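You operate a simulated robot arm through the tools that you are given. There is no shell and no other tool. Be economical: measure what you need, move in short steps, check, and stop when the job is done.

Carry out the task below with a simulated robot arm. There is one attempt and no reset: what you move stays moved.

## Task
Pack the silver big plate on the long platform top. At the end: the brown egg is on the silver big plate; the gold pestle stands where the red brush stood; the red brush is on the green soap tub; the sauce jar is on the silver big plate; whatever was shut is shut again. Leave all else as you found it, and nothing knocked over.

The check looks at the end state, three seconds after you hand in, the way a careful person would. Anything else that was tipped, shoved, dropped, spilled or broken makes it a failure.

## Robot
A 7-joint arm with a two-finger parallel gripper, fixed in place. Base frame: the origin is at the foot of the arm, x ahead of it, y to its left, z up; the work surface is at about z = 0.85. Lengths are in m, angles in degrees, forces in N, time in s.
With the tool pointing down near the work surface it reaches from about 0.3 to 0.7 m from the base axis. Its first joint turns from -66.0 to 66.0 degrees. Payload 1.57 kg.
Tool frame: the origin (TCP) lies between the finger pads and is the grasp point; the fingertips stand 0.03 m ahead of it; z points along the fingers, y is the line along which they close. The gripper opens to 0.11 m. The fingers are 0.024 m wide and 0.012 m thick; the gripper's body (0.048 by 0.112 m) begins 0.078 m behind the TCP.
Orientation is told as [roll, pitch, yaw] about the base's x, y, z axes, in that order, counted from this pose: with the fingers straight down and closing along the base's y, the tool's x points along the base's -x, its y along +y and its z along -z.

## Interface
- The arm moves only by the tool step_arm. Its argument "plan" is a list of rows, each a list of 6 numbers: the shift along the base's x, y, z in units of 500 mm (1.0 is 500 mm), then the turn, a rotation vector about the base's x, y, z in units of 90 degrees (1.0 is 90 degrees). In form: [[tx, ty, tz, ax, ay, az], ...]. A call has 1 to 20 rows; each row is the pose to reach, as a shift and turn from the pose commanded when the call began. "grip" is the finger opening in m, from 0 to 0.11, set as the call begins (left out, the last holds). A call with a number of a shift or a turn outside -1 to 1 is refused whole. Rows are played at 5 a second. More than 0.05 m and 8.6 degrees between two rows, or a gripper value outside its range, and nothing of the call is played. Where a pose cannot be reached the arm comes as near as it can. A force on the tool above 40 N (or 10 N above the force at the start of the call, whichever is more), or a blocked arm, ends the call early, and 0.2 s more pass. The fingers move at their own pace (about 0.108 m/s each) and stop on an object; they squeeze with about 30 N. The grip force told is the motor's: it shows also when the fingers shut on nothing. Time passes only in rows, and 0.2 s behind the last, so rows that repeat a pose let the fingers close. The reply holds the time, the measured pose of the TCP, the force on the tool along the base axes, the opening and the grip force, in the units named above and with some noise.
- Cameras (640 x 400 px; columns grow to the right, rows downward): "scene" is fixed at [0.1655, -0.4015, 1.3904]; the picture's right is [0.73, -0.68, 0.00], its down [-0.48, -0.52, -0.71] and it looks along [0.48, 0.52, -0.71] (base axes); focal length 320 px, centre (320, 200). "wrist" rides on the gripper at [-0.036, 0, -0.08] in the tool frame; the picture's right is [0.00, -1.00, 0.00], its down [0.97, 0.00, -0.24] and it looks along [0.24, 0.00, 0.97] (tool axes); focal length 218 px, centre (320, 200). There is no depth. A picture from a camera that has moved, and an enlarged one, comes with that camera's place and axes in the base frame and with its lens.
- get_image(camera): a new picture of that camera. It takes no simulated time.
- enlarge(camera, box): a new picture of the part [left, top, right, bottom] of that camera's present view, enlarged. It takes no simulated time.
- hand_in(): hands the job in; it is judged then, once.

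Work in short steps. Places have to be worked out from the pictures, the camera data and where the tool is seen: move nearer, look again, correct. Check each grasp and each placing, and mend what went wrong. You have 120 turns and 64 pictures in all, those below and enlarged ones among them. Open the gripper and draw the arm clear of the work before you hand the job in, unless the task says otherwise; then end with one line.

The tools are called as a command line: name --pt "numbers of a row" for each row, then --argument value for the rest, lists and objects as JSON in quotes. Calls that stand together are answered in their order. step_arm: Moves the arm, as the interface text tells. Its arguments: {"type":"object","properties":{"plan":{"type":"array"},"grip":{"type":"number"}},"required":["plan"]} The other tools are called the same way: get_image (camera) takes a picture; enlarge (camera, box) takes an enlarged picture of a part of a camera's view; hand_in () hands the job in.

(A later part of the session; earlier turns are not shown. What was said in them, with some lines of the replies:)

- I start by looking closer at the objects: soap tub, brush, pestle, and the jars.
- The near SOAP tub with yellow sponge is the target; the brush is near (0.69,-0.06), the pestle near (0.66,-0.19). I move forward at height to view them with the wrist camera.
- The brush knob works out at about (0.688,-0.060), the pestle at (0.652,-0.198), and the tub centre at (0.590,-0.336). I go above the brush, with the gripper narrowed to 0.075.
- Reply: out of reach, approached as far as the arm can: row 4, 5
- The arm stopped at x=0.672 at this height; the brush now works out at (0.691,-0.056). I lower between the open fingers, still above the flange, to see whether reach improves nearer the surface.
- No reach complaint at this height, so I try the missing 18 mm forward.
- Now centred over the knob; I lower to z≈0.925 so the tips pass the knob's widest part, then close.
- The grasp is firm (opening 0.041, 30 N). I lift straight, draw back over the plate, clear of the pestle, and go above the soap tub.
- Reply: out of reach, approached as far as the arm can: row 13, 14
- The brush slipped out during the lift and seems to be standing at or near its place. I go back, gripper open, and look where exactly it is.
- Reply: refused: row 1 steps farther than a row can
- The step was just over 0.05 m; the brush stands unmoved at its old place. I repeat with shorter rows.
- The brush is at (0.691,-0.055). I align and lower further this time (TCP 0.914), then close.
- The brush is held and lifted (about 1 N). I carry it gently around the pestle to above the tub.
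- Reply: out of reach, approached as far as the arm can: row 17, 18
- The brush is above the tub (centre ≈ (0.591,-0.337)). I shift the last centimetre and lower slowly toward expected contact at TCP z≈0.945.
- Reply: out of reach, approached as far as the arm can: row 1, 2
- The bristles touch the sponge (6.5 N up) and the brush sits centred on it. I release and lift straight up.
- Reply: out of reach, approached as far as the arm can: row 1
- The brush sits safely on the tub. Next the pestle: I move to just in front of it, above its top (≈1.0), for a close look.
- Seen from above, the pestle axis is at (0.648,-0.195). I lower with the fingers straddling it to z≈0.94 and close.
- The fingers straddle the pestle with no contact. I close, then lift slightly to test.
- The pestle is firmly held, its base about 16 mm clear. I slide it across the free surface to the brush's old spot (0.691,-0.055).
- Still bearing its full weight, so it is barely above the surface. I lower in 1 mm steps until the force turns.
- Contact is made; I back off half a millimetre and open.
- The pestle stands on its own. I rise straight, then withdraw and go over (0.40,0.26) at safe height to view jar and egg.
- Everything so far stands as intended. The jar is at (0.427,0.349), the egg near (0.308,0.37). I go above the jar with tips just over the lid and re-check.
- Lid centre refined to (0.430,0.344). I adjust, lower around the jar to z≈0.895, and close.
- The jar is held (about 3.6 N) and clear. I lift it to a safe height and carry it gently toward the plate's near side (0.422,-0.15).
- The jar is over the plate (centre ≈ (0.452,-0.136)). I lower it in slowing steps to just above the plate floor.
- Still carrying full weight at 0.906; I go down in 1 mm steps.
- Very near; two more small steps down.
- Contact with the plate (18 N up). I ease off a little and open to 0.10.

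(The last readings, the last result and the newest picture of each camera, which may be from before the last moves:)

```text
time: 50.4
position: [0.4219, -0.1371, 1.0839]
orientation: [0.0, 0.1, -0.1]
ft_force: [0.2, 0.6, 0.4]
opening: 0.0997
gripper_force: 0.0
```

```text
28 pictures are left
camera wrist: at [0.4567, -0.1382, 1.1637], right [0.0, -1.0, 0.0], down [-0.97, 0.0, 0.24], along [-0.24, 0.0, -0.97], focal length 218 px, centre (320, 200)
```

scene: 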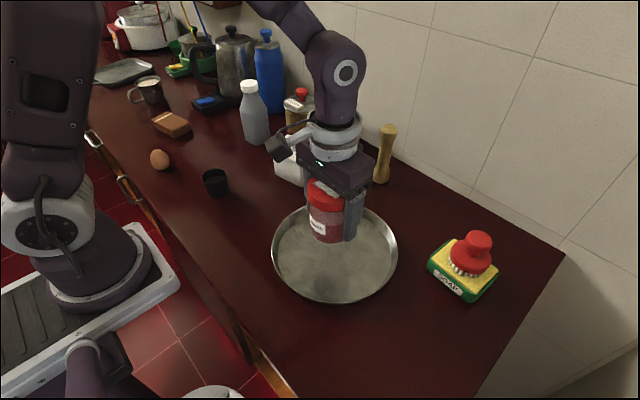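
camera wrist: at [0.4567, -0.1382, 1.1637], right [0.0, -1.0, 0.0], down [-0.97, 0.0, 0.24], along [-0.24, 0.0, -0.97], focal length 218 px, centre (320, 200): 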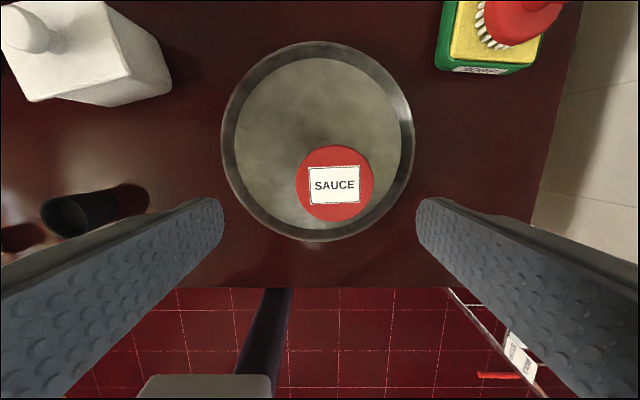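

The jar stands in the plate. I go back across at height to above the egg and look.

step_arm --pt "-0.02 0.08 0 0 0 0" --pt "-0.04 0.16 0 0 0 0" --pt "-0.06 0.24 0 0 0 0" --pt "-0.08 0.32 0 0 0 0" --pt "-0.1 0.4 0 0 0 0" --pt "-0.12 0.48 0 0 0 0" --pt "-0.14 0.56 0 0 0 0" --pt "-0.16 0.64 0 0 0 0" --pt "-0.18 0.72 0 0 0 0" --pt "-0.2 0.8 0 0 0 0" --pt "-0.22 0.88 0 0 0 0" --pt "-0.234 0.95 -0.04 0 0 0" --pt "-0.234 1.0 -0.1 0 0 0" --pt "-0.234 1.0 -0.15 0 0 0" --pt "-0.234 1.0 -0.15 0 0 0" --grip 0.09

get_image --camera "wrist"

enlarge --camera "scene" --box '[110, 90, 238, 210]'

```text
time: 53.6
position: [0.303, 0.3628, 1.0069]
orientation: [0.0, 0.0, -0.1]
ft_force: [0.3, -1.0, -0.6]
opening: 0.0903
gripper_force: 0.0
```

```text
27 pictures are left
camera wrist: at [0.3374, 0.3625, 1.0877], right [0.0, -1.0, 0.0], down [-0.97, 0.0, 0.24], along [-0.24, 0.0, -0.97], focal length 218 px, centre (320, 200)
```

wrist: 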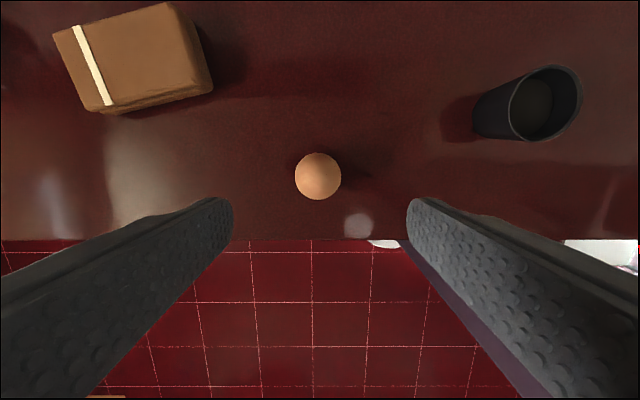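

```text
3.33 times, centred on (174, 150) of scene
camera zoom: at [0.1655, -0.4015, 1.3904], right [0.73, -0.68, 0.0], down [-0.48, -0.52, -0.71], along [0.48, 0.52, -0.71], focal length 1068 px, centre (807, 367)
```

zoom: 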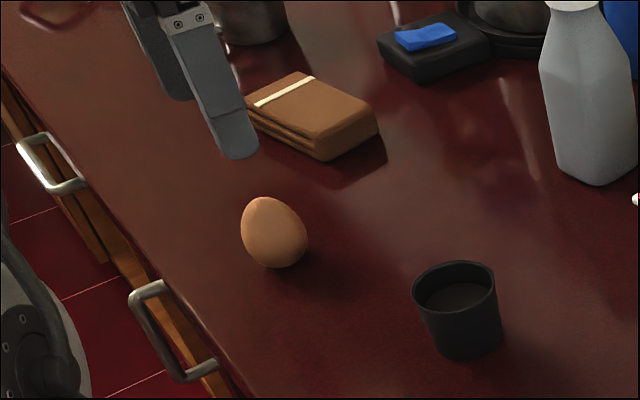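

The egg stands upright at (0.3097,0.3645), about 44 mm wide. I lower around it to TCP z≈0.887 (tips just above the surface).

step_arm --pt "0.013 0.003 -0.05 0 0 0" --pt "0.013 0.003 -0.12 0 0 0" --pt "0.013 0.003 -0.18 0 0 0" --pt "0.013 0.003 -0.22 0 0 0" --pt "0.013 0.003 -0.24 0 0 0" --pt "0.013 0.003 -0.24 0 0 0" --grip 0.08

get_image --camera "wrist"

```text
time: 55.0
position: [0.3122, 0.3657, 0.8874]
orientation: [0.0, -0.1, 0.0]
ft_force: [0.3, 0.6, 0.2]
opening: 0.0803
gripper_force: 0.1
```

```text
25 pictures are left
camera wrist: at [0.3465, 0.3653, 0.9671], right [0.0, -1.0, 0.0], down [-0.97, 0.0, 0.24], along [-0.24, 0.0, -0.97], focal length 218 px, centre (320, 200)
```

wrist: 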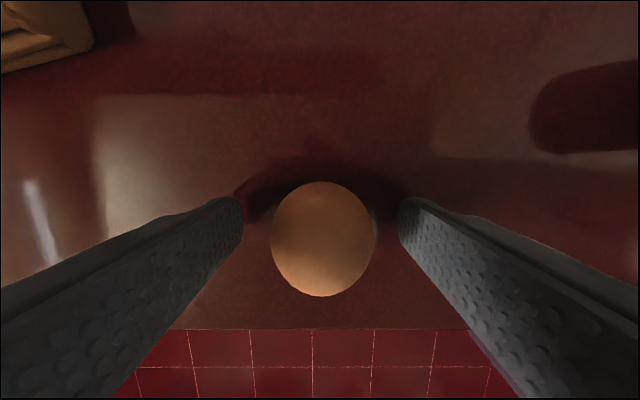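

The egg lies centred between the fingers (x≈0.309). I nudge back 3 mm and close gently, in stages.

step_arm --pt "-0.006 -0.001 0 0 0 0" --pt "-0.006 -0.001 0 0 0 0" --pt "-0.006 -0.001 0 0 0 0" --grip 0.047

step_arm --pt "0 0 0 0 0 0" --pt "0 0 0 0 0 0" --grip 0.042

```text
time: 55.8
position: [0.3084, 0.3653, 0.8879]
orientation: [0.0, 0.1, -0.2]
ft_force: [-0.3, 0.3, 0.8]
opening: 0.047
gripper_force: 0.0
```

```text
time: 56.4
position: [0.3082, 0.3661, 0.8874]
orientation: [0.0, 0.1, -0.1]
ft_force: [-0.1, 0.4, -0.4]
opening: 0.0443
gripper_force: 12.0
```

The egg is held at 0.0443 with 12 N. I add a touch more and lift slowly.

step_arm --pt "0 0 0 0 0 0" --pt "0 0 0.01 0 0 0" --pt "0 0 0.03 0 0 0" --pt "0 0 0.06 0 0 0" --pt "0 0 0.06 0 0 0" --grip 0.041

get_image --camera "wrist"

enlarge --camera "scene" --box '[110, 90, 238, 210]'

```text
time: 57.6
position: [0.3068, 0.364, 0.9166]
orientation: [0.0, 0.0, -0.1]
ft_force: [0.4, -1.3, -0.1]
opening: 0.0442
gripper_force: 12.0
```

```text
24 pictures are left
camera wrist: at [0.3423, 0.3632, 0.9981], right [0.0, -1.0, 0.0], down [-0.97, 0.0, 0.24], along [-0.24, 0.0, -0.97], focal length 218 px, centre (320, 200)
```

wrist: 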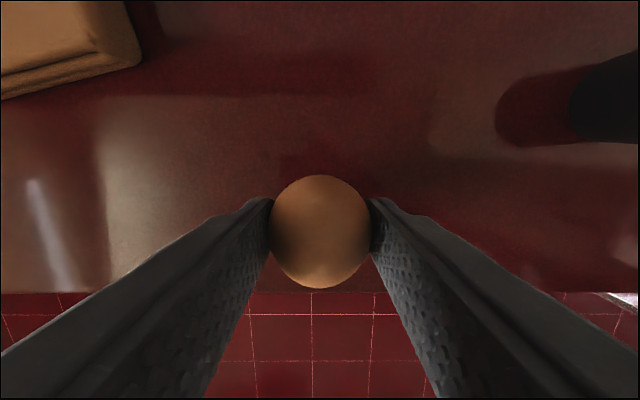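

```text
3.33 times, centred on (174, 150) of scene
camera zoom: at [0.1655, -0.4015, 1.3904], right [0.73, -0.68, 0.0], down [-0.48, -0.52, -0.71], along [0.48, 0.52, -0.71], focal length 1068 px, centre (807, 367)
```

zoom: 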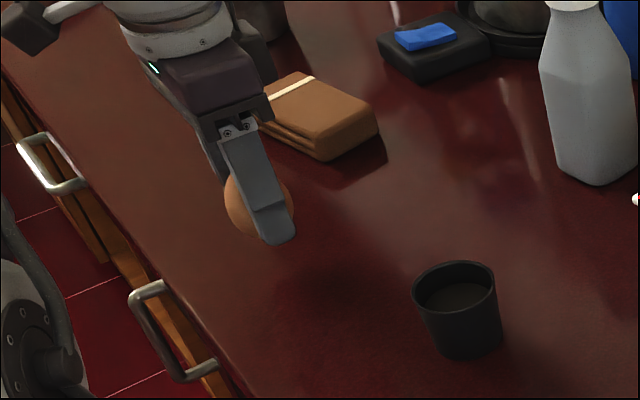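

The egg is lifted and steady at 12 N. I raise it to ~1.05 and carry it gently along a diagonal to above the free far side of the plate (0.50,-0.115).

step_arm --pt "0 0 0.06 0 0 0" --pt "0 0 0.13 0 0 0" --pt "0.01 -0.03 0.2 0 0 0" --pt "0.03 -0.08 0.25 0 0 0" --pt "0.057 -0.148 0.26 0 0 0" --pt "0.085 -0.215 0.26 0 0 0" --pt "0.112 -0.283 0.26 0 0 0" --pt "0.14 -0.35 0.26 0 0 0" --pt "0.167 -0.418 0.26 0 0 0" --pt "0.194 -0.485 0.26 0 0 0" --pt "0.222 -0.553 0.26 0 0 0" --pt "0.249 -0.62 0.26 0 0 0" --pt "0.277 -0.688 0.26 0 0 0" --pt "0.304 -0.755 0.26 0 0 0" --pt "0.331 -0.823 0.26 0 0 0" --pt "0.359 -0.89 0.26 0 0 0" --pt "0.386 -0.945 0.26 0 0 0" --pt "0.386 -0.958 0.25 0 0 0" --pt "0.386 -0.958 0.25 0 0 0"

get_image --camera "wrist"

enlarge --camera "scene" --box '[250, 130, 410, 310]'

```text
time: 61.6
position: [0.5009, -0.1153, 1.0426]
orientation: [0.0, -0.1, -0.2]
ft_force: [-0.6, 0.2, -1.2]
opening: 0.0442
gripper_force: 12.3
```

```text
22 pictures are left
camera wrist: at [0.5362, -0.1156, 1.1227], right [0.0, -1.0, 0.0], down [-0.97, 0.0, 0.24], along [-0.24, 0.0, -0.97], focal length 218 px, centre (320, 200)
```

wrist: 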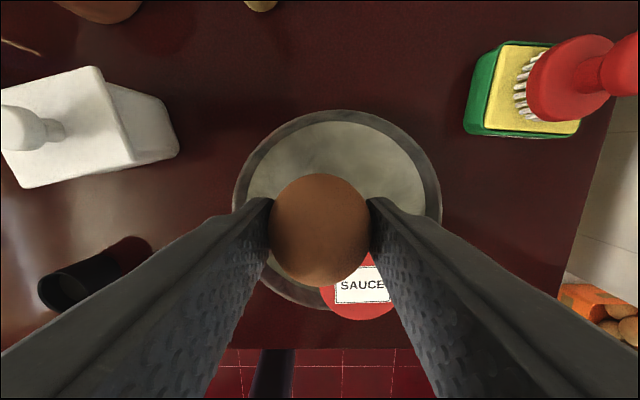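

```text
2.22 times, centred on (330, 220) of scene
camera zoom: at [0.1655, -0.4015, 1.3904], right [0.73, -0.68, 0.0], down [-0.48, -0.52, -0.71], along [0.48, 0.52, -0.71], focal length 712 px, centre (298, 156)
```

zoom: 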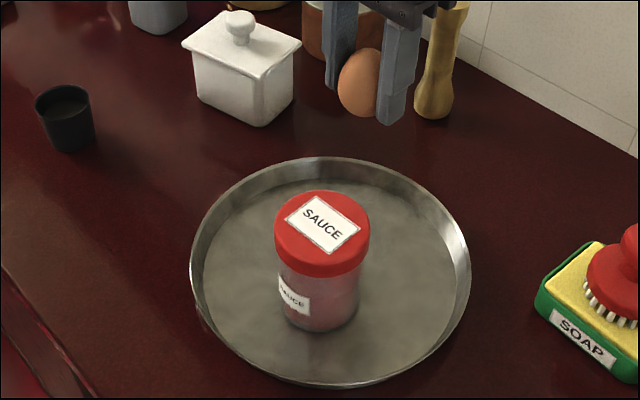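

The target spot is free (jar edge at x≈0.46, plate rim at 0.57). I lower the egg to just above the plate floor.

step_arm --pt "0 0 -0.05 0 0 0" --pt "0 0 -0.12 0 0 0" --pt "0 0 -0.19 0 0 0" --pt "0 0 -0.24 0 0 0" --pt "0 0 -0.275 0 0 0" --pt "0 0 -0.293 0 0 0" --pt "0 0 -0.293 0 0 0"

step_arm --pt "0 0 -0.003 0 0 0" --pt "0 0 -0.005 0 0 0" --pt "0 0 -0.005 0 0 0"

enlarge --camera "scene" --box '[290, 150, 418, 270]'

```text
time: 63.2
position: [0.5039, -0.1151, 0.8951]
orientation: [0.0, 0.1, 0.0]
ft_force: [0.3, -0.9, -0.2]
opening: 0.0443
gripper_force: 12.2
```

```text
time: 64.0
position: [0.5006, -0.1145, 0.8929]
orientation: [0.0, 0.0, -0.1]
ft_force: [-0.1, 0.1, -0.7]
opening: 0.0439
gripper_force: 12.3
```

```text
3.33 times, centred on (354, 210) of scene
camera zoom: at [0.1655, -0.4015, 1.3904], right [0.73, -0.68, 0.0], down [-0.48, -0.52, -0.71], along [0.48, 0.52, -0.71], focal length 1068 px, centre (207, 167)
```

zoom: 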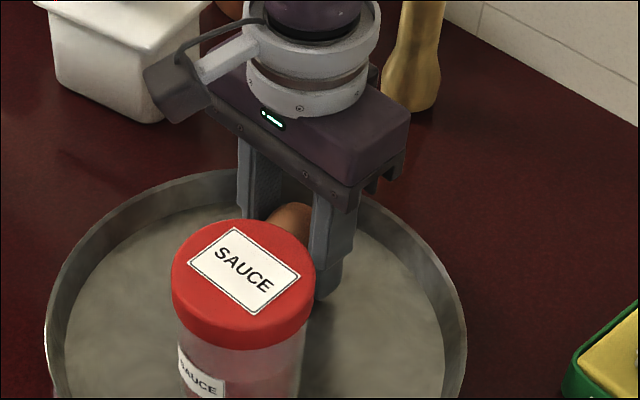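

No contact force yet; I go down 1 mm at a time.

step_arm --pt "0 0 -0.002 0 0 0" --pt "0 0 -0.002 0 0 0"

step_arm --pt "0 0 -0.002 0 0 0" --pt "0 0 -0.002 0 0 0"

```text
time: 64.6
position: [0.5025, -0.1153, 0.8909]
orientation: [0.0, 0.1, -0.1]
ft_force: [-0.4, -0.5, -0.5]
opening: 0.0441
gripper_force: 12.0
```

```text
time: 65.2
position: [0.5008, -0.1152, 0.89]
orientation: [0.0, -0.1, -0.1]
ft_force: [0.1, 0.8, 4.7]
opening: 0.0443
gripper_force: 11.7
```

The egg touches the plate (4.7 N up). I open slowly, in stages.

step_arm --pt "0 0 0.001 0 0 0" --pt "0 0 0.001 0 0 0" --grip 0.048

step_arm --pt "0 0 0 0 0 0" --pt "0 0 0 0 0 0" --pt "0 0 0 0 0 0" --grip 0.065

get_image --camera "wrist"

```text
time: 65.8
position: [0.5014, -0.1162, 0.8925]
orientation: [-0.1, 0.0, -0.1]
ft_force: [-0.4, -0.4, -0.4]
opening: 0.048
gripper_force: 0.1
```

```text
time: 66.6
position: [0.501, -0.115, 0.8926]
orientation: [0.0, -0.1, -0.2]
ft_force: [0.0, -0.4, 0.0]
opening: 0.0648
gripper_force: 0.1
```

```text
19 pictures are left
camera wrist: at [0.5362, -0.1152, 0.972], right [0.0, -1.0, 0.0], down [-0.97, 0.0, 0.24], along [-0.24, 0.0, -0.97], focal length 218 px, centre (320, 200)
```

wrist: 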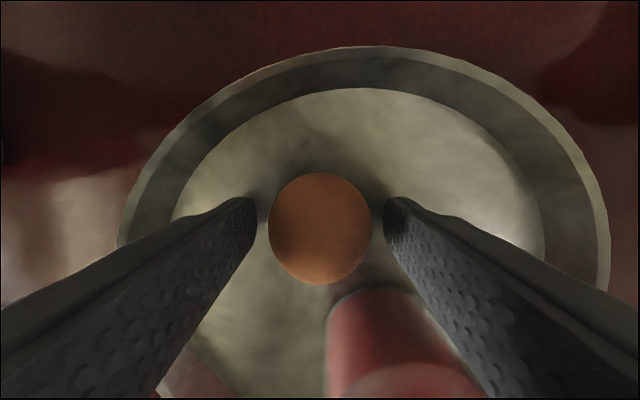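

The egg stands free on the plate. I rise straight up, then draw the arm back clear and look over everything.

step_arm --pt "0 0 0.03 0 0 0" --pt "0 0 0.08 0 0 0" --pt "0 0 0.15 0 0 0" --pt "0 0 0.23 0 0 0" --pt "0 0 0.31 0 0 0" --pt "-0.04 0.02 0.39 0 0 0" --pt "-0.1 0.06 0.45 0 0 0" --pt "-0.17 0.11 0.49 0 0 0" --pt "-0.24 0.16 0.52 0 0 0" --pt "-0.3 0.22 0.54 0 0 0" --pt "-0.33 0.3 0.54 0 0 0" --pt "-0.33 0.38 0.54 0 0 0" --pt "-0.33 0.38 0.54 0 0 0" --grip 0.08

get_image --camera "scene"

enlarge --camera "scene" --box '[250, 110, 510, 310]'

```text
time: 69.4
position: [0.3346, 0.0759, 1.1613]
orientation: [0.0, 0.0, 0.0]
ft_force: [-0.5, 0.5, 0.5]
opening: 0.0798
gripper_force: 0.0
```

```text
18 pictures are left
```

scene: 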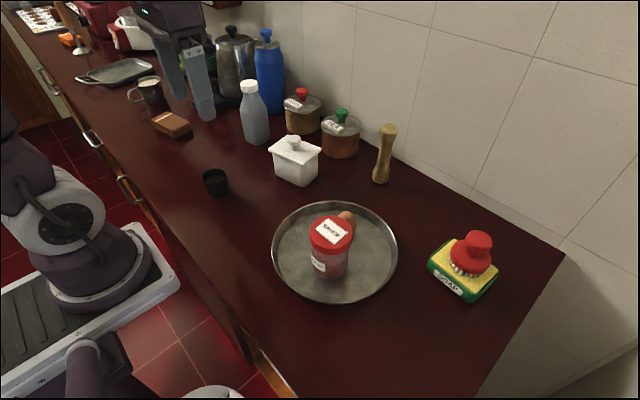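

```text
2.00 times, centred on (380, 210) of scene
camera zoom: at [0.1655, -0.4015, 1.3904], right [0.73, -0.68, 0.0], down [-0.48, -0.52, -0.71], along [0.48, 0.52, -0.71], focal length 641 px, centre (200, 180)
```

zoom: 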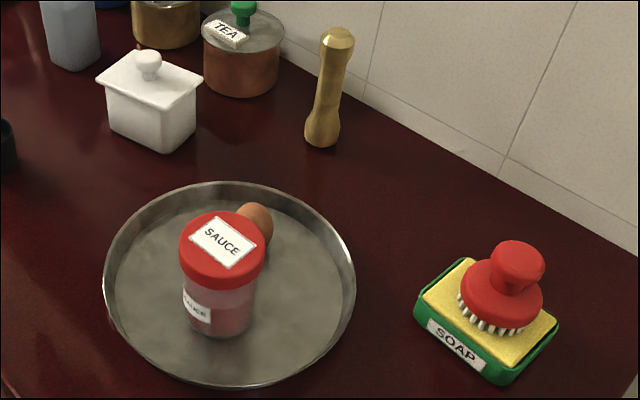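

The egg and jar are on the plate, the pestle is in the brush's place, the brush is on the tub, and nothing else has moved. Nothing shut was opened, and the arm is clear with the gripper open, so I hand in.

hand_in

```text
The job is handed in.
```

The job is done and handed in: the brown egg and sauce jar are on the silver big plate, the gold pestle stands where the red brush stood, and the brush is on the green soap tub. The brush slipped from the gripper once on the first lift, but it stayed upright in its place and the second grasp held. In the last picture nothing else had moved or fallen.
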